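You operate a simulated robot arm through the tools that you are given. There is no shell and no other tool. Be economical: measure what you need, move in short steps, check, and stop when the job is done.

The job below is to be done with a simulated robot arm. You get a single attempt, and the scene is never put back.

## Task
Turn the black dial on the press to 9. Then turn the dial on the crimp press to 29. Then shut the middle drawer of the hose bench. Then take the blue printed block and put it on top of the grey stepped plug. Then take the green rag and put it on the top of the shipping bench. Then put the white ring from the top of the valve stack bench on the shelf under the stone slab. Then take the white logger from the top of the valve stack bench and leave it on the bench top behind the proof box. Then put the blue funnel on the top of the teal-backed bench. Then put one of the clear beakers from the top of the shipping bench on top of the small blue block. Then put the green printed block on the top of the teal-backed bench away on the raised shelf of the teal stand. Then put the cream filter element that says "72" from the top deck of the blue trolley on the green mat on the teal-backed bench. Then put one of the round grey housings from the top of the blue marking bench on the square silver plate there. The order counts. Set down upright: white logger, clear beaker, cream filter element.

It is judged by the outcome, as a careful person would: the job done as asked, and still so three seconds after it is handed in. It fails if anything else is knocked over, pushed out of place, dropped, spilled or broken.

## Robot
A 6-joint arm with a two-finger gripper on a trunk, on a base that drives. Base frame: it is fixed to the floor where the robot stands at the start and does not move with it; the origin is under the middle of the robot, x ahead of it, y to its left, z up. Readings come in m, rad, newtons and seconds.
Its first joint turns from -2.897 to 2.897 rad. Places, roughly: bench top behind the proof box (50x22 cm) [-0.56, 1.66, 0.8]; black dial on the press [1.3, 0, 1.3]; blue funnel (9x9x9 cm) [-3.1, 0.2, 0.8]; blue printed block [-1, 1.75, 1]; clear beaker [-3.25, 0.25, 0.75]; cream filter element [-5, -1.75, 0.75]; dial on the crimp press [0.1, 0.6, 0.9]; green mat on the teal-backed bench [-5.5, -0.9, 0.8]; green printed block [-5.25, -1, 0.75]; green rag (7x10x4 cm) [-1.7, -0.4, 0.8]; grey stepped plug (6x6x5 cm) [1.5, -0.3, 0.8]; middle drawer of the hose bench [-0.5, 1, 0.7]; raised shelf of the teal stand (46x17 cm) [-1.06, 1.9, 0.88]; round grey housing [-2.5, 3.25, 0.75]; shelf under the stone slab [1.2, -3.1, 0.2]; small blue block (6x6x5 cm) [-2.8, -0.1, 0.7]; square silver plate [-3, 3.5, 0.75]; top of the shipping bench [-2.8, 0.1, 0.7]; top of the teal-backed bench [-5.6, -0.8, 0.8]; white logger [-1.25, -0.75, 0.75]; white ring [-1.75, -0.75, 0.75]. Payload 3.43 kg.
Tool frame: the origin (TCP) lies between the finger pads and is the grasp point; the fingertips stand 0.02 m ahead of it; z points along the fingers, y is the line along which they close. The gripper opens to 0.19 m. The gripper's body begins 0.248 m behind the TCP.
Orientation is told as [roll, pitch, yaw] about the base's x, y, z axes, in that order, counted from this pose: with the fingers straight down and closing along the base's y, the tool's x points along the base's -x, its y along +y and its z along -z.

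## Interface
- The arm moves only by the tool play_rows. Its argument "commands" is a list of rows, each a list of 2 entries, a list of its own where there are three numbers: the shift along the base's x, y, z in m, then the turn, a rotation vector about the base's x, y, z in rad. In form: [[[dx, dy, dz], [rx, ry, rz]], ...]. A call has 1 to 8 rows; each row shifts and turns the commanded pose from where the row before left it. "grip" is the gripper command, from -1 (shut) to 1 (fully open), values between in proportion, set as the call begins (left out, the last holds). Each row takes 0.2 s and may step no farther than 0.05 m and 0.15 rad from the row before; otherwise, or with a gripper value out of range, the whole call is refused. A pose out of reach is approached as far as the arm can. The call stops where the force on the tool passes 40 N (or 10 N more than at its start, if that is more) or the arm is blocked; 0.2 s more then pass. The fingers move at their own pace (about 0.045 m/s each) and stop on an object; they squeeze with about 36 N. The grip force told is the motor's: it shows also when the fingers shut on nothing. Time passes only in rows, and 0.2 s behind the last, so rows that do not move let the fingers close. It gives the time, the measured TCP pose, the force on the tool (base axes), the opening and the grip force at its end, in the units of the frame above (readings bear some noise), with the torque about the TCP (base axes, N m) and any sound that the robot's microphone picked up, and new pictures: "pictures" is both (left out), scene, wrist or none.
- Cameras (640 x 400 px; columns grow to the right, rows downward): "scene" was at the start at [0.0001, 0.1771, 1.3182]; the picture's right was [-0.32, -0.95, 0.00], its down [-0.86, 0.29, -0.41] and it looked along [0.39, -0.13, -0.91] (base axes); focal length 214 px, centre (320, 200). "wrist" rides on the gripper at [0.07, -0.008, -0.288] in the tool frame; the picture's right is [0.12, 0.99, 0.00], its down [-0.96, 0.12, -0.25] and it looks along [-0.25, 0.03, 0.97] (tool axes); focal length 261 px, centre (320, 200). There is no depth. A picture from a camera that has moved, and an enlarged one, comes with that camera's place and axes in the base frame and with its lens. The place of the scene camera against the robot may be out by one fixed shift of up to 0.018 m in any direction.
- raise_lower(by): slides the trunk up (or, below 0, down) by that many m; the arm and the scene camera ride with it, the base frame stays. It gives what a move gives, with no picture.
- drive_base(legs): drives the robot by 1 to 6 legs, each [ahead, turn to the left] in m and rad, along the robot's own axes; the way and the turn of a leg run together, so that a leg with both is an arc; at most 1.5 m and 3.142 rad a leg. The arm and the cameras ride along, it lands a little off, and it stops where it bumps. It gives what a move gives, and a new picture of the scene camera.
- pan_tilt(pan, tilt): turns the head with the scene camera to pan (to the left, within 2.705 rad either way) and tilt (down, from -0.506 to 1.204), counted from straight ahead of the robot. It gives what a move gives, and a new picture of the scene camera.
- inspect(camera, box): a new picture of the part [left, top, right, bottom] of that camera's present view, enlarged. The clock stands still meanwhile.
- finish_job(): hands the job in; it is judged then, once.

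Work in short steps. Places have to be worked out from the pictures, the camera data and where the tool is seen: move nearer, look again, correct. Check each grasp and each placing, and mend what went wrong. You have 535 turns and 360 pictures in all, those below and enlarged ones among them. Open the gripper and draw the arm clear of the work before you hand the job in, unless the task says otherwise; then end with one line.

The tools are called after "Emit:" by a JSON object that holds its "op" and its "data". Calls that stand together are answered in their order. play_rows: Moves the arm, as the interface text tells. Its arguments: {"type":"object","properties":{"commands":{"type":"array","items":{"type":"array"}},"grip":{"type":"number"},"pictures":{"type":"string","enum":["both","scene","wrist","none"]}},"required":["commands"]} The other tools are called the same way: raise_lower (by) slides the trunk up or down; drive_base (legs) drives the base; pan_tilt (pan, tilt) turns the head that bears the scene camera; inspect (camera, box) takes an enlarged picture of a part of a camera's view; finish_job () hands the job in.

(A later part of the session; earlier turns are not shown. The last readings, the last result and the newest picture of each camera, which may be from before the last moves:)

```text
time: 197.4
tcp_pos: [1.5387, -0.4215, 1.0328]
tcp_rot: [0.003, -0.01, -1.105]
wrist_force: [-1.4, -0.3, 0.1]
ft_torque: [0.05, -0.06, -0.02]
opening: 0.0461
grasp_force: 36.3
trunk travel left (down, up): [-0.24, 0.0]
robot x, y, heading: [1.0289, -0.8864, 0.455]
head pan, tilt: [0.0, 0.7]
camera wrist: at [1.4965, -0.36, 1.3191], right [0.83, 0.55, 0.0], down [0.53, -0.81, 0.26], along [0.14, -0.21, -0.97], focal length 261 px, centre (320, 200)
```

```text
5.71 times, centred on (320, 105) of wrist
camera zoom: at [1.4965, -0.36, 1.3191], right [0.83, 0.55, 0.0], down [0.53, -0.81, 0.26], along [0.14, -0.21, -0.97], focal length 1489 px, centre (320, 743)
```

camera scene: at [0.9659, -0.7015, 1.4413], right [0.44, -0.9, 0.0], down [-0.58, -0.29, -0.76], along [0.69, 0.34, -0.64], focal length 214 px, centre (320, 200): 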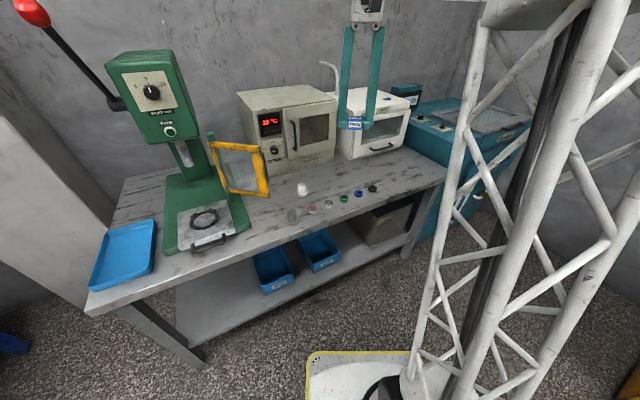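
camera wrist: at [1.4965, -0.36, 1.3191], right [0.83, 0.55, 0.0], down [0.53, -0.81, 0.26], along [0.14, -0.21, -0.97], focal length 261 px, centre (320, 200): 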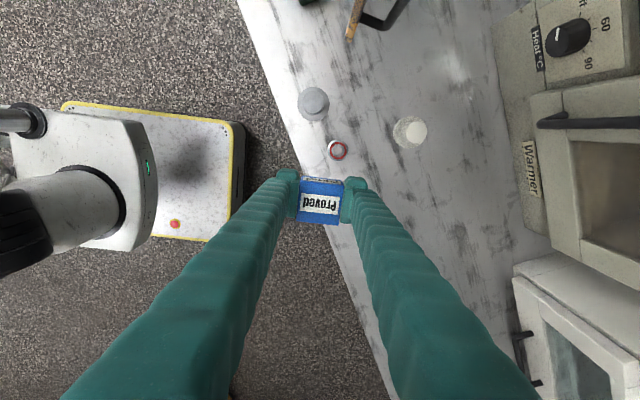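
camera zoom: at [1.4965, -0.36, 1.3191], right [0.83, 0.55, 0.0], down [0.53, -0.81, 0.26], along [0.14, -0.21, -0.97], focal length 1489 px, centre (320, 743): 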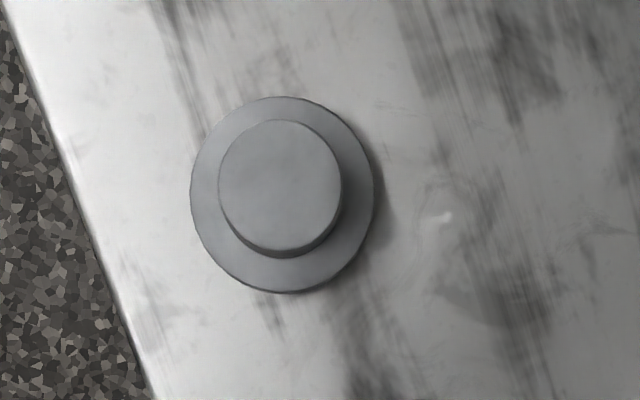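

The plug's top disc (about 3.8 cm) is at about (1.460, -0.324). I move over it and descend to just above.

Emit:
{"op": "play_rows", "data": {"commands": [[[-0.026, 0.032, 0], [0, 0, 0]], [[-0.026, 0.032, 0], [0, 0, 0]], [[-0.026, 0.033, 0], [0, 0, 0]], [[0, 0, -0.04], [0, 0, 0]], [[0, 0, -0.04], [0, 0, 0]], [[0, 0, -0.04], [0, 0, 0]]], "pictures": "wrist"}}

Emit:
{"op": "inspect", "data": {"camera": "scene", "box": [250, 130, 350, 230]}}

```text
time: 198.8
tcp_pos: [1.461, -0.3243, 0.9148]
tcp_rot: [0.005, -0.011, -1.105]
wrist_force: [0.4, -0.6, 0.6]
ft_torque: [0.05, -0.03, 0.0]
opening: 0.0462
grasp_force: 35.6
trunk travel left (down, up): [-0.24, 0.0]
robot x, y, heading: [1.0278, -0.8854, 0.463]
head pan, tilt: [0.0, 0.7]
camera wrist: at [1.4193, -0.2643, 1.2002], right [0.83, 0.55, 0.0], down [0.53, -0.81, 0.26], along [0.14, -0.21, -0.97], focal length 261 px, centre (320, 200)
```

wrist: 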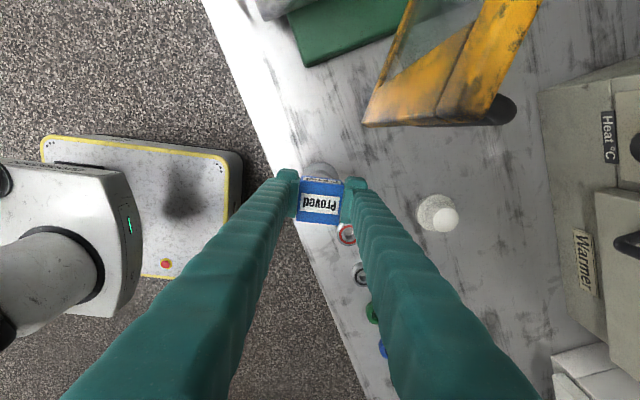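

```text
4.00 times, centred on (300, 180) of scene
camera zoom: at [0.9656, -0.7016, 1.4413], right [0.44, -0.9, 0.0], down [-0.58, -0.29, -0.77], along [0.69, 0.34, -0.64], focal length 858 px, centre (400, 280)
```

zoom: 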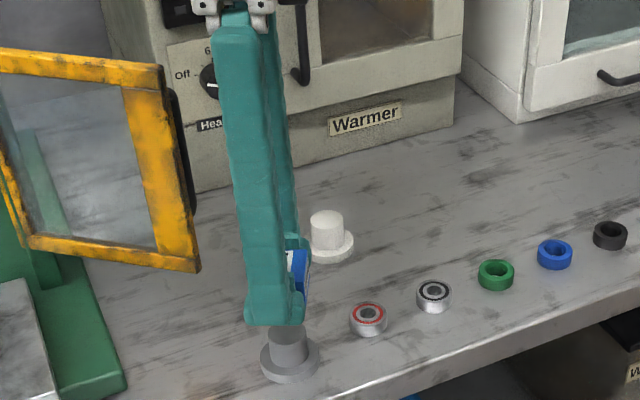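

Alignment looks right in both views. I descend in small steps and watch the force.

Emit:
{"op": "play_rows", "data": {"commands": [[[0, 0, -0.02], [0, 0, 0]], [[0, 0, -0.015], [0, 0, 0]], [[0, 0, -0.005], [0, 0, 0]]], "pictures": "none"}}

Emit:
{"op": "inspect", "data": {"camera": "scene", "box": [260, 160, 340, 240]}}

```text
time: 199.6
tcp_pos: [1.4625, -0.3247, 0.8748]
tcp_rot: [0.001, -0.01, -1.106]
wrist_force: [0.3, -0.5, -0.3]
ft_torque: [0.01, 0.02, -0.05]
opening: 0.0461
grasp_force: 36.1
trunk travel left (down, up): [-0.24, 0.0]
robot x, y, heading: [1.0273, -0.8878, 0.459]
head pan, tilt: [0.0, 0.7]
```

```text
5.00 times, centred on (300, 200) of scene
camera zoom: at [0.9658, -0.7014, 1.4413], right [0.44, -0.9, 0.0], down [-0.58, -0.29, -0.76], along [0.69, 0.34, -0.64], focal length 1072 px, centre (420, 200)
```

zoom: 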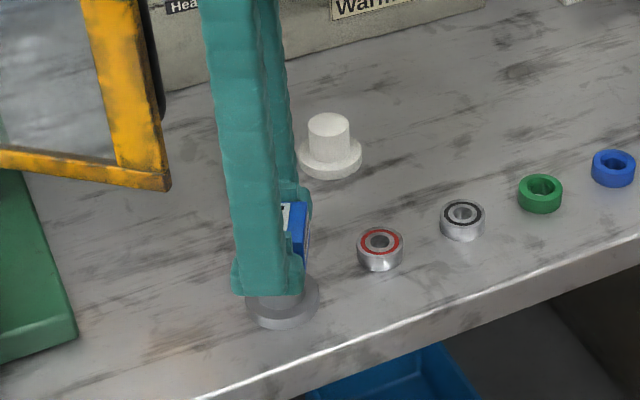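

Emit:
{"op": "play_rows", "data": {"commands": [[[0, 0, -0.004], [0, 0, 0]], [[0, 0, -0.004], [0, 0, 0]]], "pictures": "none"}}

Emit:
{"op": "play_rows", "data": {"commands": [[[0, 0, -0.003], [0, 0, 0]], [[0, 0, -0.003], [0, 0, 0]]], "pictures": "none"}}

```text
time: 200.2
tcp_pos: [1.4615, -0.3234, 0.8664]
tcp_rot: [0.005, -0.01, -1.105]
wrist_force: [-0.5, 0.5, -0.9]
ft_torque: [0.02, 0.02, -0.03]
opening: 0.0465
grasp_force: 36.0
trunk travel left (down, up): [-0.24, 0.0]
robot x, y, heading: [1.0261, -0.8909, 0.461]
head pan, tilt: [0.0, 0.7]
```

```text
time: 200.8
tcp_pos: [1.4604, -0.3244, 0.8619]
tcp_rot: [0.005, -0.009, -1.105]
wrist_force: [0.0, 0.4, 29.9]
ft_torque: [0.02, 0.04, 0.01]
opening: 0.0463
grasp_force: 36.3
trunk travel left (down, up): [-0.24, 0.0]
robot x, y, heading: [1.0308, -0.8891, 0.456]
head pan, tilt: [0.0, 0.7]
```

Contact at TCP z 0.862, as predicted and with almost no torque, so the block sits centred. I ease up 1.5 mm, open, and withdraw upward.

Emit:
{"op": "play_rows", "data": {"commands": [[[0, 0, 0.002], [0, 0, 0]], [[0, 0, 0], [0, 0, 0]]], "pictures": "none"}}

Emit:
{"op": "play_rows", "data": {"commands": [[[0, 0, 0], [0, 0, 0]], [[0, 0, 0], [0, 0, 0]], [[0, 0, 0.03], [0, 0, 0]], [[0, 0, 0.05], [0, 0, 0]], [[0, 0, 0.05], [0, 0, 0]], [[0, 0, 0.05], [0, 0, 0]]], "grip": -0.3, "pictures": "wrist"}}

Emit:
{"op": "inspect", "data": {"camera": "scene", "box": [260, 160, 340, 240]}}

```text
time: 201.4
tcp_pos: [1.4619, -0.324, 0.8623]
tcp_rot: [0.002, -0.013, -1.104]
wrist_force: [4.6, 4.7, 17.4]
ft_torque: [0.22, 0.0, -0.04]
opening: 0.0462
grasp_force: 35.8
trunk travel left (down, up): [-0.24, 0.0]
robot x, y, heading: [1.0269, -0.8892, 0.462]
head pan, tilt: [0.0, 0.7]
```

```text
time: 202.8
tcp_pos: [1.4643, -0.3236, 1.0428]
tcp_rot: [0.005, -0.011, -1.104]
wrist_force: [0.1, 1.3, -0.6]
ft_torque: [-0.05, 0.04, 0.0]
opening: 0.0664
grasp_force: 0.1
trunk travel left (down, up): [-0.24, 0.0]
robot x, y, heading: [1.0279, -0.8899, 0.46]
head pan, tilt: [0.0, 0.7]
camera wrist: at [1.4217, -0.2623, 1.3293], right [0.83, 0.55, 0.0], down [0.53, -0.81, 0.26], along [0.14, -0.21, -0.97], focal length 261 px, centre (320, 200)
```

wrist: 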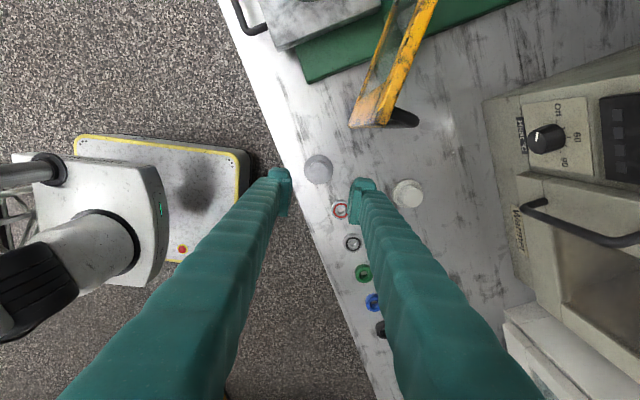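

```text
5.00 times, centred on (300, 200) of scene
camera zoom: at [0.966, -0.7012, 1.4412], right [0.44, -0.9, 0.0], down [-0.58, -0.29, -0.76], along [0.69, 0.34, -0.64], focal length 1072 px, centre (420, 200)
```

zoom: 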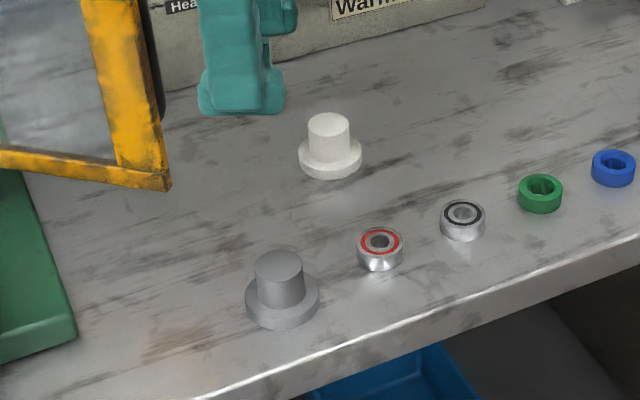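

The block isn't on the plug. I check whether it is still at the fingers.

Emit:
{"op": "inspect", "data": {"camera": "wrist", "box": [240, 130, 420, 260]}}

Emit:
{"op": "inspect", "data": {"camera": "scene", "box": [240, 60, 400, 220]}}

```text
3.08 times, centred on (330, 195) of wrist
camera zoom: at [1.4217, -0.2623, 1.3293], right [0.83, 0.55, 0.0], down [0.53, -0.81, 0.26], along [0.14, -0.21, -0.97], focal length 802 px, centre (289, 215)
```

zoom: 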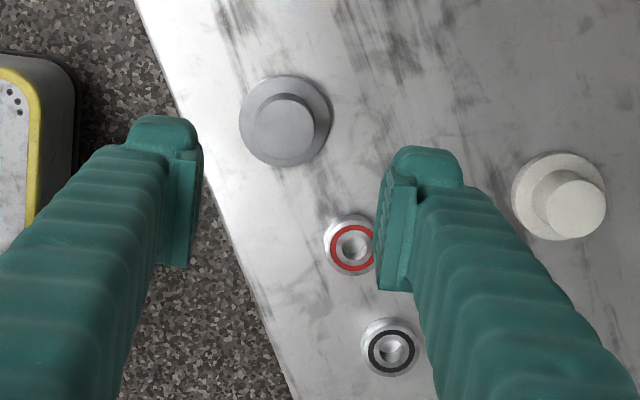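

```text
2.50 times, centred on (320, 140) of scene
camera zoom: at [0.966, -0.7012, 1.4412], right [0.44, -0.9, 0.0], down [-0.58, -0.29, -0.76], along [0.69, 0.34, -0.64], focal length 536 px, centre (320, 350)
```

zoom: 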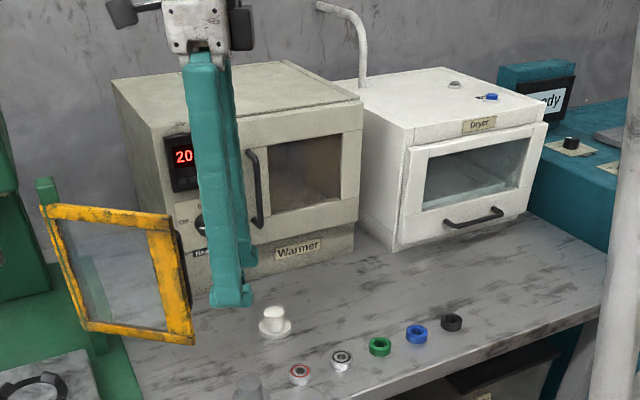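

The plug is still exactly under the tool, but the block must have fallen on release. I look around for it.

Emit:
{"op": "pan_tilt", "data": {"pan": 0.15, "tilt": 1.15}}

Emit:
{"op": "inspect", "data": {"camera": "wrist", "box": [0, 0, 640, 400]}}

```text
time: 203.7
tcp_pos: [1.4641, -0.3242, 1.0435]
tcp_rot: [0.003, -0.01, -1.104]
wrist_force: [-0.4, 0.4, -0.2]
ft_torque: [0.0, 0.03, -0.02]
opening: 0.0662
grasp_force: 0.1
trunk travel left (down, up): [-0.24, 0.0]
robot x, y, heading: [1.029, -0.8866, 0.455]
head pan, tilt: [0.15, 1.15]
camera scene: at [0.9385, -0.7049, 1.4082], right [0.57, -0.82, 0.0], down [-0.75, -0.52, -0.41], along [0.34, 0.23, -0.91], focal length 214 px, centre (320, 200)
```

scene: 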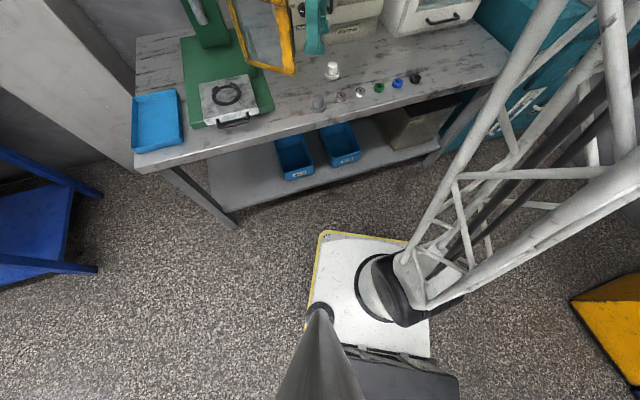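

```text
1.00 times, centred on (320, 200) of wrist (not enlarged: the box is as wide or as high as the picture)
camera zoom: at [1.4214, -0.2626, 1.3288], right [0.83, 0.55, 0.0], down [0.53, -0.81, 0.26], along [0.14, -0.21, -0.97], focal length 261 px, centre (320, 200)
```

zoom: 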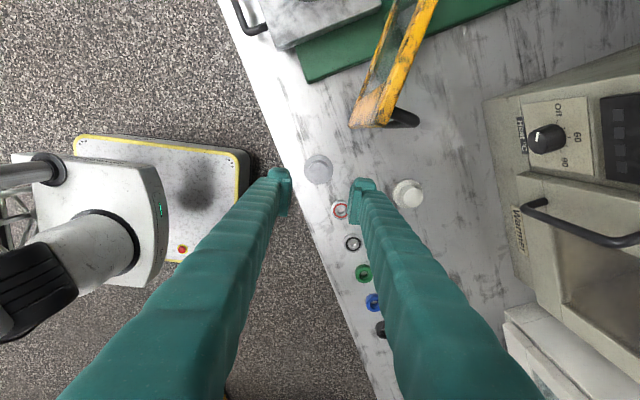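

Emit:
{"op": "inspect", "data": {"camera": "scene", "box": [250, 80, 430, 220]}}

```text
2.86 times, centred on (340, 150) of scene
camera zoom: at [0.9385, -0.7049, 1.4082], right [0.57, -0.82, 0.0], down [-0.75, -0.52, -0.41], along [0.34, 0.23, -0.91], focal length 613 px, centre (263, 343)
```

zoom: 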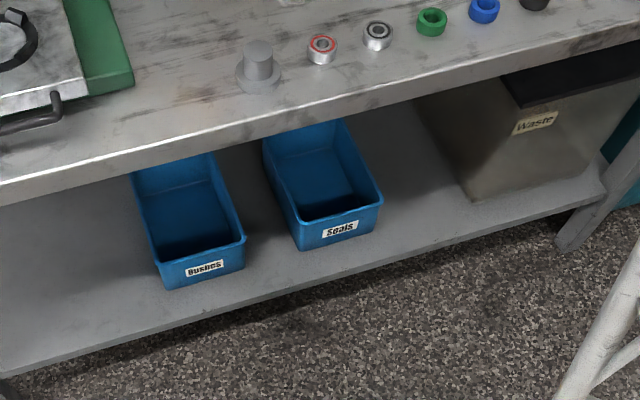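

Emit:
{"op": "pan_tilt", "data": {"pan": -1.0, "tilt": 0.9}}

Emit:
{"op": "pan_tilt", "data": {"pan": 0.6, "tilt": 0.6}}

```text
time: 205.1
tcp_pos: [1.4629, -0.3232, 1.0418]
tcp_rot: [0.003, -0.011, -1.105]
wrist_force: [0.8, 0.6, -0.4]
ft_torque: [-0.03, 0.0, 0.01]
opening: 0.0665
grasp_force: 0.1
trunk travel left (down, up): [-0.24, 0.0]
robot x, y, heading: [1.0278, -0.8876, 0.461]
head pan, tilt: [-1.0, 0.901]
camera scene: at [0.9544, -0.7779, 1.4251], right [-0.51, -0.86, 0.0], down [-0.67, 0.4, -0.62], along [0.53, -0.32, -0.78], focal length 214 px, centre (320, 200)
```

scene: 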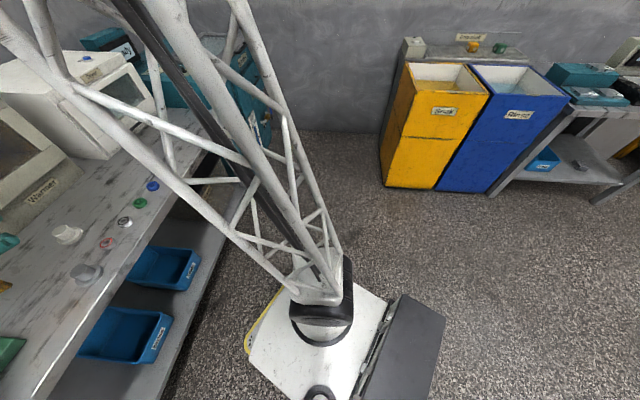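

```text
time: 206.8
tcp_pos: [1.4641, -0.3246, 1.0421]
tcp_rot: [0.004, -0.011, -1.104]
wrist_force: [0.6, -0.2, -0.5]
ft_torque: [-0.01, -0.01, 0.02]
opening: 0.0665
grasp_force: 0.0
trunk travel left (down, up): [-0.24, 0.0]
robot x, y, heading: [1.0309, -0.8872, 0.458]
head pan, tilt: [0.6, 0.6]
camera scene: at [0.9329, -0.662, 1.4499], right [0.87, -0.49, 0.0], down [-0.28, -0.49, -0.82], along [0.4, 0.72, -0.57], focal length 214 px, centre (320, 200)
```

scene: 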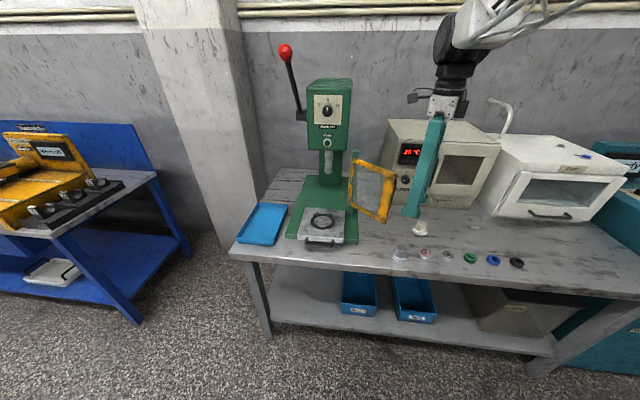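

Emit:
{"op": "inspect", "data": {"camera": "scene", "box": [320, 250, 460, 340]}}

Emit:
{"op": "inspect", "data": {"camera": "scene", "box": [380, 90, 500, 290]}}

```text
4.44 times, centred on (390, 295) of scene
camera zoom: at [0.9329, -0.662, 1.4499], right [0.87, -0.49, 0.0], down [-0.28, -0.49, -0.82], along [0.4, 0.72, -0.57], focal length 953 px, centre (9, -222)
```

zoom: 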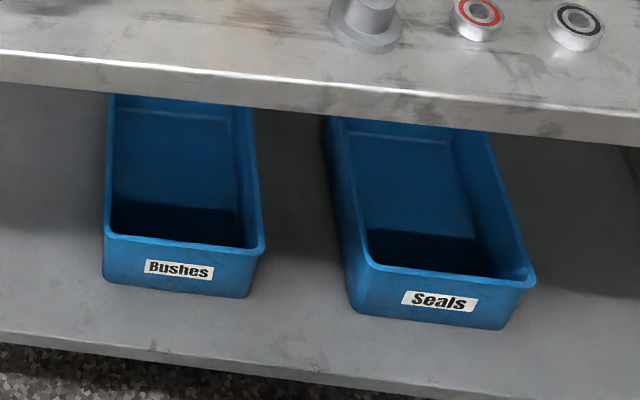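

```text
2.00 times, centred on (440, 190) of scene
camera zoom: at [0.9329, -0.662, 1.4499], right [0.87, -0.49, 0.0], down [-0.28, -0.49, -0.82], along [0.4, 0.72, -0.57], focal length 429 px, centre (80, 220)
```

zoom: 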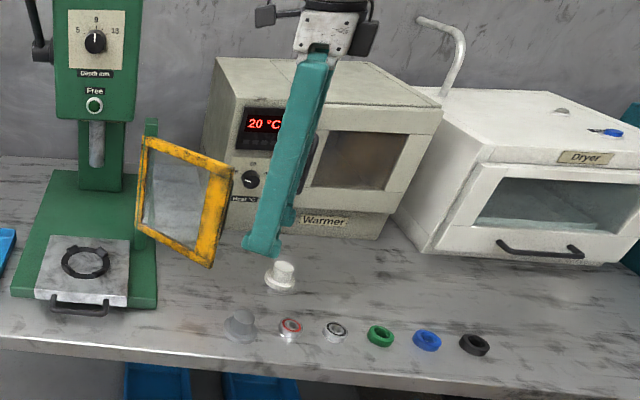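

Still not visible, and the fingers may be hiding it. I move the arm aside and look again with the wrist camera.

Emit:
{"op": "play_rows", "data": {"commands": [[[0.02, -0.04, 0.02], [0, 0, 0]], [[0.02, -0.04, 0.02], [0, 0, 0]], [[0.02, -0.04, 0.02], [0, 0, 0]], [[0.02, -0.04, 0.02], [0, 0, 0]], [[0.01, -0.04, 0.02], [0, 0, 0]], [[0, -0.04, 0], [0, 0, 0]], [[-0.02, -0.04, 0], [0, 0, 0]], [[-0.02, -0.04, 0], [0, 0, 0]]], "pictures": "wrist"}}

Emit:
{"op": "pan_tilt", "data": {"pan": 0.2, "tilt": 0.9}}

```text
time: 208.6
tcp_pos: [1.5112, -0.642, 1.1408]
tcp_rot: [0.001, -0.011, -1.106]
wrist_force: [0.1, 0.3, -1.1]
ft_torque: [-0.17, 0.2, -0.01]
opening: 0.0665
grasp_force: 0.1
trunk travel left (down, up): [-0.24, 0.0]
robot x, y, heading: [1.0264, -0.8853, 0.459]
head pan, tilt: [0.6, 0.6]
camera wrist: at [1.4692, -0.5815, 1.4269], right [0.83, 0.55, 0.0], down [0.53, -0.81, 0.26], along [0.14, -0.21, -0.97], focal length 261 px, centre (320, 200)
```

wrist: 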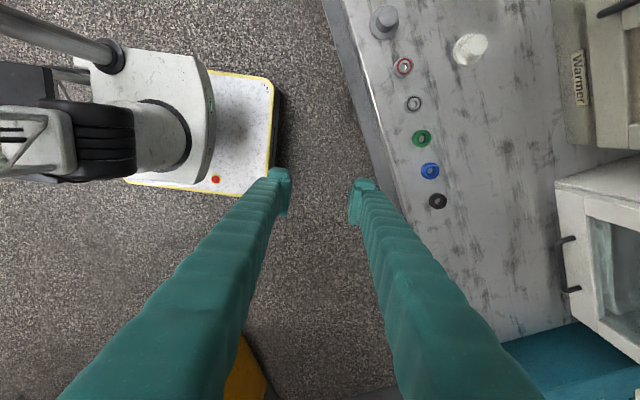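

```text
time: 209.4
tcp_pos: [1.5113, -0.6427, 1.1419]
tcp_rot: [0.003, -0.011, -1.103]
wrist_force: [0.0, -0.4, 0.5]
ft_torque: [0.03, 0.0, -0.02]
opening: 0.0667
grasp_force: 0.1
trunk travel left (down, up): [-0.24, 0.0]
robot x, y, heading: [1.0263, -0.8936, 0.455]
head pan, tilt: [0.201, 0.901]
camera scene: at [0.9493, -0.6928, 1.4252], right [0.61, -0.79, 0.0], down [-0.62, -0.48, -0.62], along [0.49, 0.38, -0.78], focal length 214 px, centre (320, 200)
```

scene: 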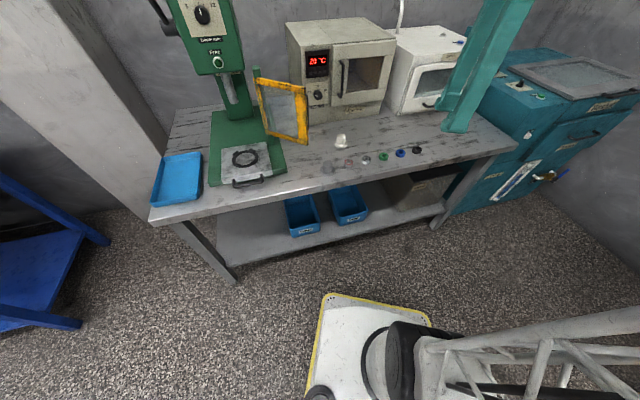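

I back off and lower the trunk to look under the bench.

Emit:
{"op": "drive_base", "data": {"legs": [[-0.4, 0]]}}

Emit:
{"op": "raise_lower", "data": {"by": -0.24}}

Emit:
{"op": "pan_tilt", "data": {"pan": 0.25, "tilt": 0.6}}

Emit:
{"op": "inspect", "data": {"camera": "scene", "box": [160, 130, 440, 340]}}

```text
time: 211.9
tcp_pos: [1.1543, -0.8215, 1.1419]
tcp_rot: [0.004, -0.011, -1.111]
wrist_force: [0.2, 0.2, -0.2]
ft_torque: [-0.03, 0.02, -0.01]
opening: 0.0664
grasp_force: 0.0
trunk travel left (down, up): [-0.24, 0.0]
robot x, y, heading: [0.668, -1.0662, 0.452]
head pan, tilt: [0.201, 0.901]
camera scene: at [0.5914, -0.8691, 1.4251], right [0.61, -0.79, 0.0], down [-0.62, -0.48, -0.62], along [0.49, 0.38, -0.78], focal length 214 px, centre (320, 200)
```

scene: 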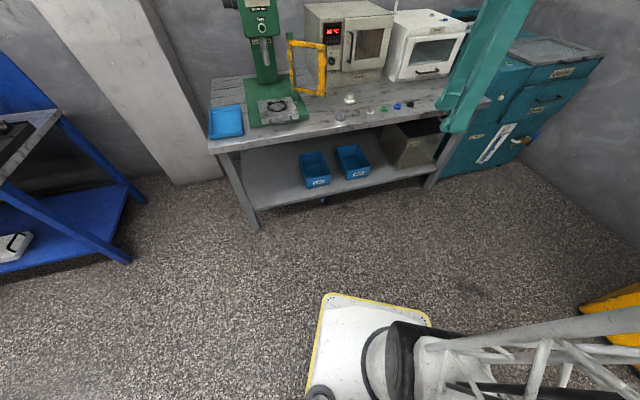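

```text
time: 214.4
tcp_pos: [1.1525, -0.8224, 0.9028]
tcp_rot: [0.004, -0.01, -1.11]
wrist_force: [0.2, -0.7, -0.6]
ft_torque: [-0.03, -0.02, 0.0]
opening: 0.0662
grasp_force: 0.0
trunk travel left (down, up): [0.0, 0.24]
robot x, y, heading: [0.6689, -1.0657, 0.458]
head pan, tilt: [0.201, 0.901]
```

```text
time: 215.2
tcp_pos: [1.1529, -0.8221, 0.9012]
tcp_rot: [0.003, -0.012, -1.111]
wrist_force: [-0.5, -0.4, -0.2]
ft_torque: [-0.01, -0.01, 0.02]
opening: 0.0663
grasp_force: 0.0
trunk travel left (down, up): [0.0, 0.24]
robot x, y, heading: [0.6691, -1.0632, 0.46]
head pan, tilt: [0.25, 0.6]
camera scene: at [0.5988, -0.858, 1.2098], right [0.65, -0.76, 0.0], down [-0.43, -0.37, -0.82], along [0.63, 0.53, -0.57], focal length 214 px, centre (320, 200)
```

scene: 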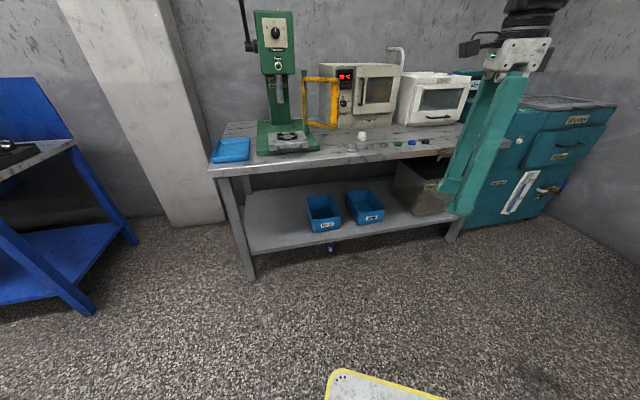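

```text
1.90 times, centred on (300, 235) of scene
camera zoom: at [0.5988, -0.858, 1.2098], right [0.65, -0.76, 0.0], down [-0.43, -0.37, -0.82], along [0.63, 0.53, -0.57], focal length 408 px, centre (358, 133)
```

zoom: 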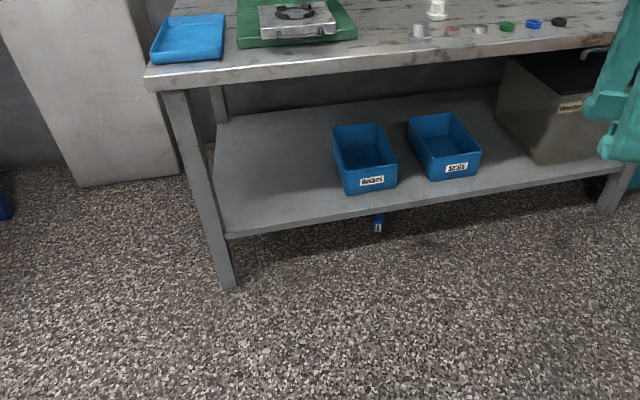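

Found it: the block lies on the floor just under the front of the lower shelf. I zoom in.

Emit:
{"op": "inspect", "data": {"camera": "scene", "box": [315, 230, 350, 260]}}

```text
13.33 times, centred on (332, 245) of scene
camera zoom: at [0.5988, -0.858, 1.2098], right [0.65, -0.76, 0.0], down [-0.43, -0.37, -0.82], along [0.63, 0.53, -0.57], focal length 2860 px, centre (153, -400)
```

zoom: 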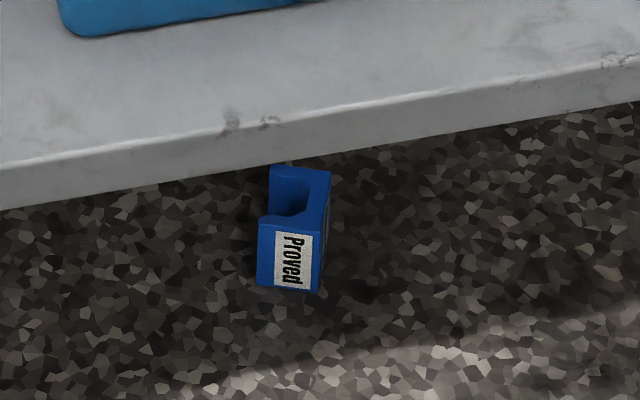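

The clip-shaped block lies on its side about 12 cm under the shelf edge, at about (1.49, -0.20, 0). I'll drag it out with tilted fingers and then regrasp it on open floor. First I turn the tool so the camera is on the far side.

Emit:
{"op": "play_rows", "data": {"commands": [[[0.01, 0.005, -0.02], [0, 0, -0.143]], [[0.01, 0.005, -0.02], [0, 0, -0.143]], [[0.01, 0.005, -0.02], [0, 0, -0.143]], [[0.01, 0.005, -0.02], [0, 0, -0.143]], [[0.01, 0.005, -0.02], [0, 0, -0.143]], [[0.01, 0.005, -0.02], [0, 0, -0.143]], [[0.01, 0.005, -0.02], [0, 0, -0.143]], [[0.01, 0.005, -0.02], [0, 0, -0.143]]], "pictures": "none", "grip": 0.1}}

Emit:
{"op": "play_rows", "data": {"commands": [[[0, 0, -0.02], [0, 0, -0.143]], [[0, 0, -0.02], [0, 0, -0.143]], [[0, 0, -0.02], [0, 0, -0.143]], [[0, 0, -0.03], [0.06, -0.122, 0]], [[0, 0, -0.03], [0.06, -0.122, 0]], [[0, 0, -0.03], [0.06, -0.122, 0]], [[0, 0, -0.03], [0.06, -0.122, 0]]], "pictures": "wrist"}}

```text
time: 217.0
tcp_pos: [1.2327, -0.782, 0.7425]
tcp_rot: [0.003, -0.01, -2.256]
wrist_force: [0.7, 0.7, 1.1]
ft_torque: [0.05, -0.06, 0.03]
opening: 0.1044
grasp_force: 0.1
trunk travel left (down, up): [0.0, 0.24]
robot x, y, heading: [0.6694, -1.0628, 0.455]
head pan, tilt: [0.25, 0.6]
```

```text
time: 218.6
tcp_pos: [1.2482, -0.8108, 0.5671]
tcp_rot: [0.012, 0.51, -2.588]
wrist_force: [1.1, 1.2, 0.8]
ft_torque: [-0.27, 0.13, -0.14]
opening: 0.1046
grasp_force: 0.1
out of reach, approached as far as the arm can: row 3, 7
trunk travel left (down, up): [0.0, 0.24]
robot x, y, heading: [0.6697, -1.0653, 0.453]
head pan, tilt: [0.25, 0.6]
camera wrist: at [1.1745, -0.8425, 0.8515], right [0.61, -0.79, 0.07], down [-0.76, -0.6, -0.25], along [0.24, 0.1, -0.97], focal length 261 px, centre (320, 200)
```

wrist: 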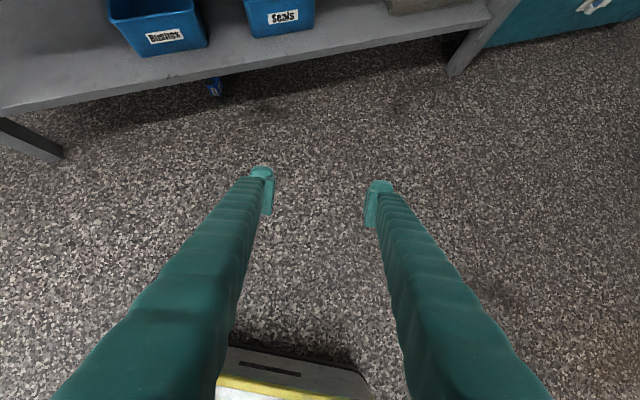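

The block is confirmed at about (1.482, -0.204) on the floor. I turn and drive a little closer, keeping short of the bench edge.

Emit:
{"op": "drive_base", "data": {"legs": [[0, 0.5], [0.22, 0]]}}

Emit:
{"op": "play_rows", "data": {"commands": [[[0, 0, -0.03], [0.082, -0.056, 0]], [[0, 0, -0.03], [0.082, -0.056, 0]], [[0, 0, -0.03], [0.082, -0.056, 0]], [[0, 0, -0.03], [0, 0, 0]], [[0, 0, -0.03], [0, 0, 0]]], "pictures": "wrist"}}

```text
time: 221.8
tcp_pos: [1.1862, -0.3823, 0.5689]
tcp_rot: [-0.024, 0.519, -2.148]
wrist_force: [0.7, 0.3, 0.5]
ft_torque: [0.01, 0.01, -0.01]
opening: 0.1044
grasp_force: 0.1
trunk travel left (down, up): [0.0, 0.24]
robot x, y, heading: [0.7969, -0.8844, 0.949]
head pan, tilt: [0.25, 0.6]
camera scene: at [0.636, -0.7385, 1.2099], right [0.93, -0.36, 0.0], down [-0.2, -0.53, -0.83], along [0.3, 0.77, -0.56], focal length 214 px, centre (320, 200)
```

scene: 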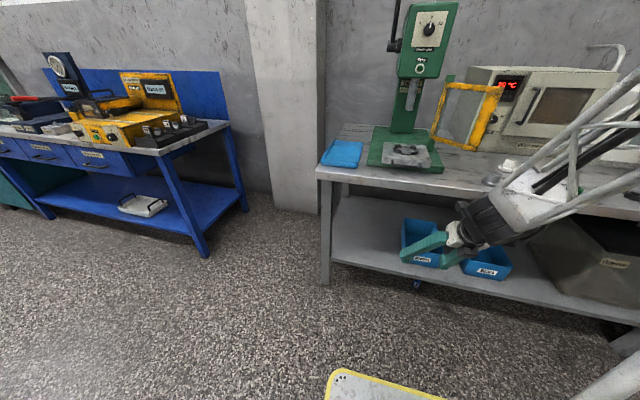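

```text
time: 223.0
tcp_pos: [1.3209, -0.2748, 0.5031]
tcp_rot: [-0.013, 0.811, -2.139]
wrist_force: [-0.2, 0.7, -0.2]
ft_torque: [-0.04, 0.04, 0.0]
opening: 0.1046
grasp_force: 0.1
out of reach, approached as far as the arm can: row 1, 2, 3, 4, 5
trunk travel left (down, up): [0.0, 0.24]
robot x, y, heading: [0.7978, -0.889, 0.952]
head pan, tilt: [0.25, 0.6]
camera wrist: at [1.2305, -0.4089, 0.7513], right [0.89, -0.46, 0.08], down [-0.35, -0.77, -0.53], along [0.3, 0.44, -0.85], focal length 261 px, centre (320, 200)
```

wrist: 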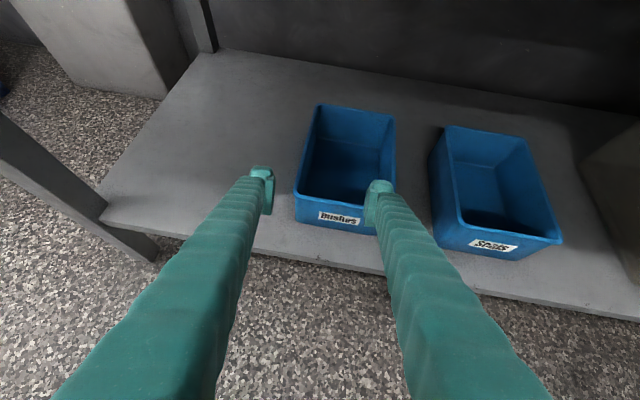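

Low plus tilted only works at longer reach. I back the base off and lower the tool at about 0.85 m reach in the open floor. After that I can drive it in under the shelf.

Emit:
{"op": "drive_base", "data": {"legs": [[-0.28, 0]]}}

Emit:
{"op": "play_rows", "data": {"commands": [[[0.003, 0.005, -0.045], [0, 0, 0]], [[0.003, 0.005, -0.045], [0, 0, 0]], [[0.003, 0.005, -0.045], [0, 0, 0]], [[0.003, 0.005, -0.045], [0, 0, 0]], [[0, 0, -0.045], [0, 0, 0]], [[0, 0, -0.045], [0, 0, 0]], [[0, 0, -0.045], [0, 0, 0]]], "pictures": "wrist"}}

```text
time: 224.9
tcp_pos: [1.1597, -0.5028, 0.5036]
tcp_rot: [-0.016, 0.812, -2.143]
wrist_force: [-0.2, -0.2, 0.1]
ft_torque: [-0.05, 0.03, -0.03]
opening: 0.1046
grasp_force: 0.0
trunk travel left (down, up): [0.0, 0.24]
robot x, y, heading: [0.6324, -1.1131, 0.952]
head pan, tilt: [0.25, 0.6]
camera scene: at [0.4736, -0.9662, 1.2099], right [0.93, -0.36, 0.0], down [-0.2, -0.53, -0.83], along [0.3, 0.77, -0.56], focal length 214 px, centre (320, 200)
```

scene: 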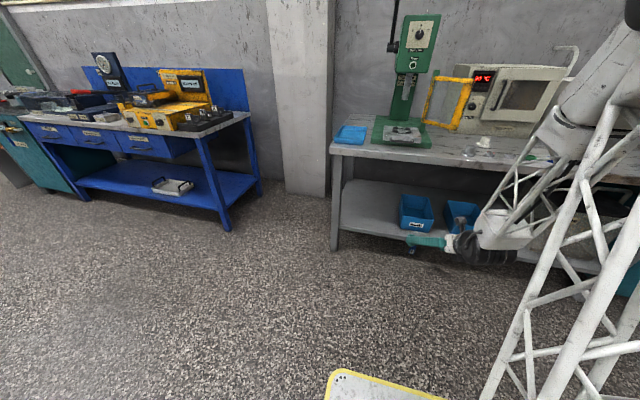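

```text
time: 226.6
tcp_pos: [1.2008, -0.4954, 0.1951]
tcp_rot: [-0.028, 0.814, -2.141]
wrist_force: [0.1, -0.7, 0.8]
ft_torque: [-0.12, 0.04, 0.0]
opening: 0.1044
grasp_force: 0.0
out of reach, approached as far as the arm can: row 1, 2, 4, 5, 6, 7
trunk travel left (down, up): [0.0, 0.24]
robot x, y, heading: [0.6342, -1.111, 0.951]
head pan, tilt: [0.25, 0.6]
camera wrist: at [1.1119, -0.6312, 0.4441], right [0.89, -0.45, 0.07], down [-0.35, -0.77, -0.53], along [0.29, 0.45, -0.84], focal length 261 px, centre (320, 200)
```

wrist: 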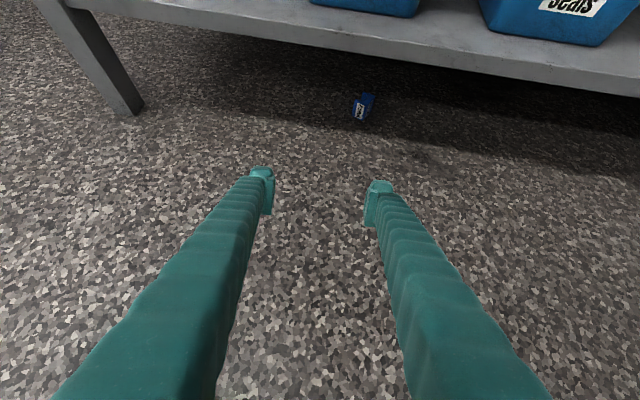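

That works, and the block is at about (1.486, -0.197). I continue down to z about 0.04 here, then look.

Emit:
{"op": "play_rows", "data": {"commands": [[[0, 0, -0.04], [0, 0, 0]], [[0, 0, -0.04], [0, 0, 0]], [[0, 0, -0.035], [0, 0, 0]], [[0, 0, -0.03], [0, 0, 0]]], "pictures": "wrist"}}

```text
time: 227.6
tcp_pos: [1.2083, -0.5017, 0.051]
tcp_rot: [-0.028, 0.813, -2.144]
wrist_force: [0.4, -0.5, 0.6]
ft_torque: [-0.05, 0.03, -0.02]
opening: 0.1044
grasp_force: 0.1
out of reach, approached as far as the arm can: row 1, 3
trunk travel left (down, up): [0.0, 0.24]
robot x, y, heading: [0.6344, -1.1116, 0.952]
head pan, tilt: [0.25, 0.6]
camera wrist: at [1.1203, -0.6374, 0.2985], right [0.89, -0.45, 0.07], down [-0.35, -0.77, -0.53], along [0.29, 0.45, -0.84], focal length 261 px, centre (320, 200)
```

wrist: 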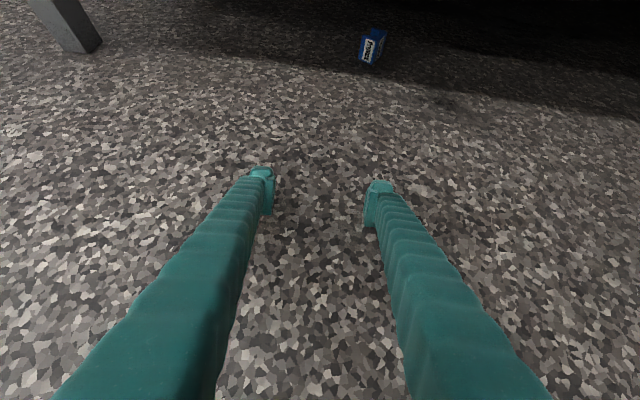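

At floor level the block is 0.41 m ahead, slightly to the right. I turn -0.04 rad and drive in 0.30 m.

Emit:
{"op": "drive_base", "data": {"legs": [[0, -0.04], [0.3, 0]]}}

Emit:
{"op": "play_rows", "data": {"commands": [[[0, 0, -0.01], [0, 0, 0]]], "pictures": "wrist"}}

```text
time: 230.0
tcp_pos: [1.4152, -0.2795, 0.069]
tcp_rot: [-0.022, 0.832, -2.173]
wrist_force: [-3.6, -1.3, -2.4]
ft_torque: [0.59, -0.66, -0.25]
opening: 0.1045
grasp_force: 0.0
trunk travel left (down, up): [0.0, 0.24]
robot x, y, heading: [0.823, -0.8743, 0.913]
head pan, tilt: [0.25, 0.6]
camera scene: at [0.6398, -0.752, 1.2175], right [0.92, -0.4, 0.01], down [-0.21, -0.5, -0.84], along [0.34, 0.77, -0.54], focal length 214 px, centre (320, 200)
```

scene: 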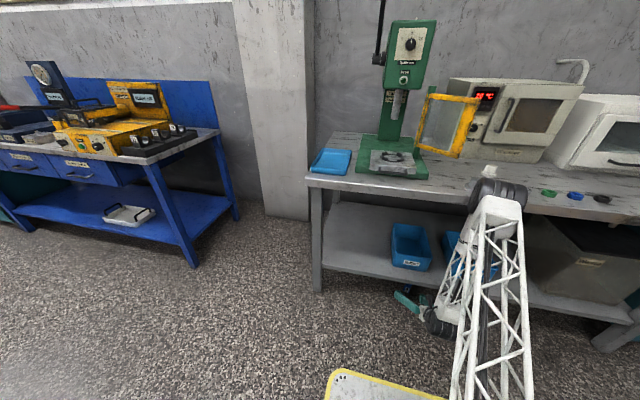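

```text
time: 230.4
tcp_pos: [1.4216, -0.2767, 0.0471]
tcp_rot: [-0.019, 0.823, -2.169]
wrist_force: [-0.8, -0.6, -0.9]
ft_torque: [0.2, -0.16, 0.01]
opening: 0.1045
grasp_force: 0.2
trunk travel left (down, up): [0.0, 0.24]
robot x, y, heading: [0.8169, -0.8752, 0.906]
head pan, tilt: [0.25, 0.6]
camera wrist: at [1.3273, -0.4109, 0.2927], right [0.87, -0.48, 0.07], down [-0.37, -0.76, -0.54], along [0.31, 0.44, -0.84], focal length 261 px, centre (320, 200)
```

wrist: 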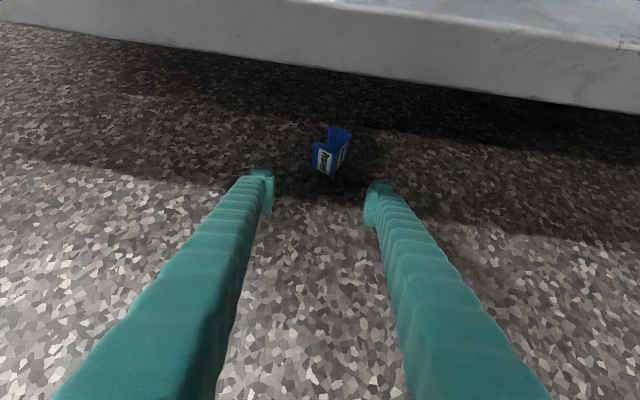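

The block is 9 cm ahead between the fingers' lines. I extend the arm slowly to straddle it.

Emit:
{"op": "play_rows", "data": {"commands": [[[0.012, 0.016, -0.003], [0, 0, 0]], [[0.012, 0.016, -0.003], [0, 0, 0]], [[0.012, 0.016, -0.003], [0, 0, 0]]], "pictures": "both"}}

```text
time: 231.4
tcp_pos: [1.4712, -0.2115, 0.0228]
tcp_rot: [-0.016, 0.832, -2.155]
wrist_force: [-18.6, -39.2, 229.8]
ft_torque: [-11.3, -13.37, -2.37]
opening: 0.1247
grasp_force: 17.8
trunk travel left (down, up): [0.0, 0.24]
robot x, y, heading: [0.8174, -0.875, 0.879]
head pan, tilt: [0.25, 0.6]
stopped in row 3: the arm was blocked; the commanded pose is now the measured one
camera scene: at [0.6079, -0.7877, 1.2287], right [0.9, -0.43, 0.02], down [-0.2, -0.46, -0.87], along [0.38, 0.78, -0.5], focal length 214 px, centre (320, 200)
camera wrist: at [1.378, -0.3472, 0.2681], right [0.88, -0.47, 0.08], down [-0.36, -0.76, -0.54], along [0.31, 0.45, -0.84], focal length 261 px, centre (320, 200)
```

scene: 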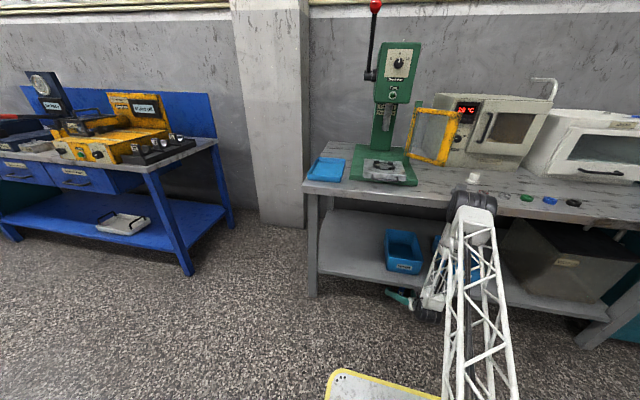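
wrist: 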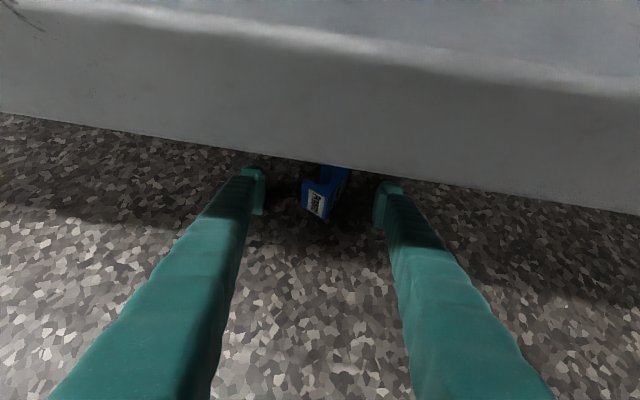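

The fingertips are pressing hard on the floor. I raise right away.

Emit:
{"op": "play_rows", "data": {"commands": [[[0, 0, 0.02], [0, 0, 0]]], "pictures": "wrist"}}

```text
time: 231.9
tcp_pos: [1.4803, -0.2162, 0.022]
tcp_rot: [-0.016, 0.842, -2.168]
wrist_force: [-81.4, -63.5, 391.3]
ft_torque: [-6.76, -3.05, -7.44]
opening: 0.1063
grasp_force: 1.7
trunk travel left (down, up): [0.0, 0.24]
robot x, y, heading: [0.7966, -0.8917, 0.882]
head pan, tilt: [0.25, 0.6]
stopped in row 1: the force on the tool passed its limit at 246 N (the readings are from after the stop); the commanded pose is now the measured one
camera wrist: at [1.3823, -0.3535, 0.2662], right [0.87, -0.48, 0.08], down [-0.36, -0.75, -0.55], along [0.33, 0.46, -0.83], focal length 261 px, centre (320, 200)
```

wrist: 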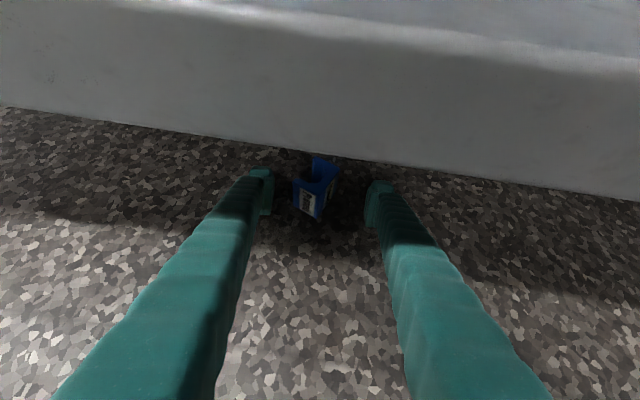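

Force stays high, so I unload by raising the trunk 4 cm.

Emit:
{"op": "raise_lower", "data": {"by": 0.04}}

Emit:
{"op": "play_rows", "data": {"commands": [[[0, 0, 0], [0, 0, 0]]], "pictures": "both"}}

```text
time: 232.2
tcp_pos: [1.4441, -0.2505, 0.0252]
tcp_rot: [0.0, 0.909, -2.168]
wrist_force: [73.1, 63.1, 93.6]
ft_torque: [-21.28, 19.07, 4.54]
opening: 0.0785
grasp_force: 0.7
trunk travel left (down, up): [-0.008, 0.232]
robot x, y, heading: [0.7158, -0.9631, 0.881]
head pan, tilt: [0.25, 0.6]
stopped: the arm was blocked; the commanded pose is now the measured one
```

```text
time: 232.5
tcp_pos: [1.3821, -0.3027, 0.0246]
tcp_rot: [-0.007, 0.933, -2.178]
wrist_force: [110.7, 79.3, 165.5]
ft_torque: [2.15, -11.07, 3.78]
opening: 0.1015
grasp_force: 2.5
trunk travel left (down, up): [-0.008, 0.232]
robot x, y, heading: [0.6265, -1.0375, 0.87]
head pan, tilt: [0.25, 0.6]
stopped in row 1: the force on the tool passed its limit at 267 N (the readings are from after the stop); the commanded pose is now the measured one
camera scene: at [0.2645, -1.1382, 1.2536], right [0.9, -0.43, 0.07], down [-0.08, -0.31, -0.95], along [0.43, 0.84, -0.31], focal length 214 px, centre (320, 200)
camera wrist: at [1.2682, -0.4541, 0.2515], right [0.86, -0.5, 0.09], down [-0.34, -0.7, -0.63], along [0.38, 0.51, -0.77], focal length 261 px, centre (320, 200)
```

scene: 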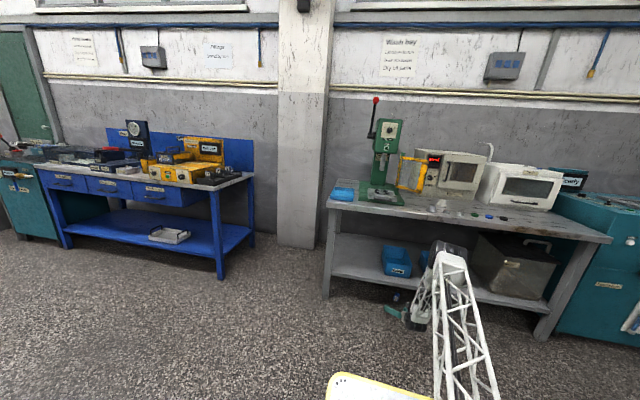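
wrist: 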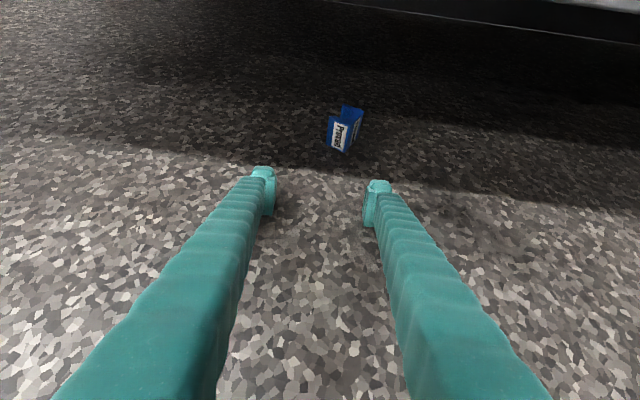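

The robot is being pushed back and tilted by the arm bearing on the floor. I lift the arm off the floor.

Emit:
{"op": "play_rows", "data": {"commands": [[[0, 0, 0.03], [0, 0, 0]], [[0, 0, 0.04], [0, 0, 0]], [[0, 0, 0.04], [0, 0, 0]]], "pictures": "none"}}

```text
time: 232.7
tcp_pos: [1.305, -0.3609, 0.0267]
tcp_rot: [-0.038, 0.951, -2.191]
wrist_force: [106.6, 96.0, 166.6]
ft_torque: [-5.21, -12.35, 9.81]
opening: 0.1223
grasp_force: 17.4
trunk travel left (down, up): [-0.008, 0.232]
robot x, y, heading: [0.5416, -1.1181, 0.878]
head pan, tilt: [0.25, 0.6]
stopped in row 1: the force on the tool passed its limit at 263 N (the readings are from after the stop); the commanded pose is now the measured one
```

Emit:
{"op": "drive_base", "data": {"legs": [[0.02, 0]]}}

```text
time: 233.3
tcp_pos: [1.155, -0.5168, 0.0281]
tcp_rot: [-0.063, 0.962, -2.168]
wrist_force: [32.2, 50.7, 82.5]
ft_torque: [-19.47, 11.79, 1.26]
opening: 0.1179
grasp_force: 12.7
trunk travel left (down, up): [-0.008, 0.232]
robot x, y, heading: [0.3504, -1.2822, 0.861]
head pan, tilt: [0.25, 0.6]
stopped in leg 1: the force on the tool passed its limit at 257 N (the readings are from after the stop); the commanded pose is now the measured one
camera scene: at [-0.1657, -1.5494, 1.2182], right [0.88, -0.47, 0.12], down [0.05, -0.16, -0.99], along [0.48, 0.87, -0.12], focal length 214 px, centre (320, 200)
```

scene: 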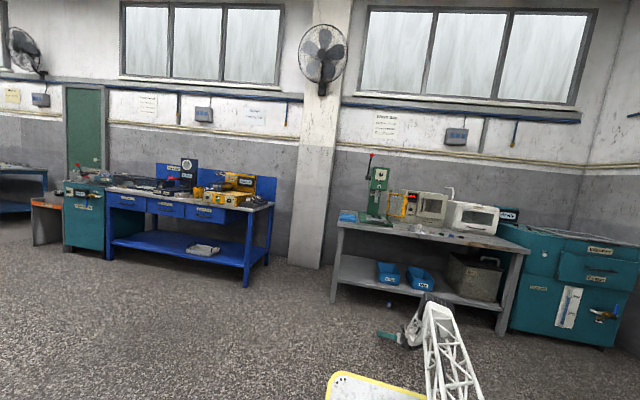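

The robot is tilted back, and each stop re-bases the arm command. I let it settle with a head move that leaves the arm's command unchanged.

Emit:
{"op": "pan_tilt", "data": {"pan": 0.2, "tilt": 0.6}}

```text
time: 234.0
tcp_pos: [1.1418, -0.5407, 0.0267]
tcp_rot: [-0.096, 0.956, -2.202]
wrist_force: [-63.9, -52.5, 219.8]
ft_torque: [-9.12, -9.58, -7.92]
opening: 0.1028
grasp_force: 0.0
trunk travel left (down, up): [-0.008, 0.232]
robot x, y, heading: [0.3357, -1.2931, 0.878]
head pan, tilt: [0.201, 0.6]
camera scene: at [-0.1727, -1.5802, 1.2212], right [0.87, -0.49, 0.1], down [0.02, -0.15, -0.99], along [0.5, 0.86, -0.12], focal length 214 px, centre (320, 200)
```

scene: 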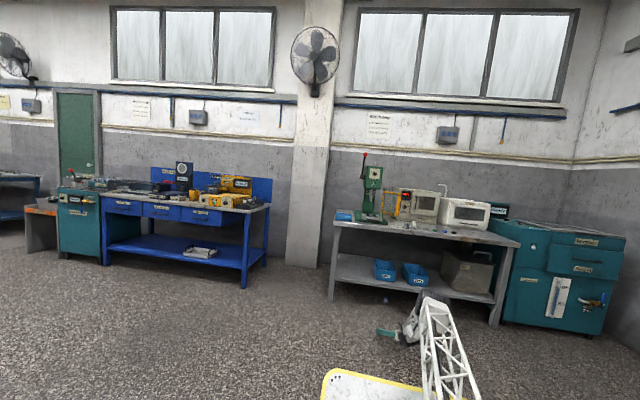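

It is stable, propped on the arm. I raise the commanded pose slowly to let the robot settle back onto its base.

Emit:
{"op": "play_rows", "data": {"commands": [[[0, 0, 0.015], [0, 0, 0]], [[0, 0, 0.015], [0, 0, 0]], [[0, 0, 0.015], [0, 0, 0]], [[0, 0, 0.015], [0, 0, 0]], [[0, 0, 0.015], [0, 0, 0]], [[0, 0, 0.015], [0, 0, 0]]], "pictures": "none"}}

```text
time: 234.3
tcp_pos: [1.1738, -0.5625, 0.0237]
tcp_rot: [-0.056, 0.943, -2.206]
wrist_force: [42.1, 48.0, 201.6]
ft_torque: [-6.89, -12.07, 2.21]
opening: 0.1147
grasp_force: 8.5
trunk travel left (down, up): [-0.008, 0.232]
robot x, y, heading: [0.3106, -1.3125, 0.919]
head pan, tilt: [0.201, 0.6]
stopped in row 1: the arm was blocked; the commanded pose is now the measured one
```

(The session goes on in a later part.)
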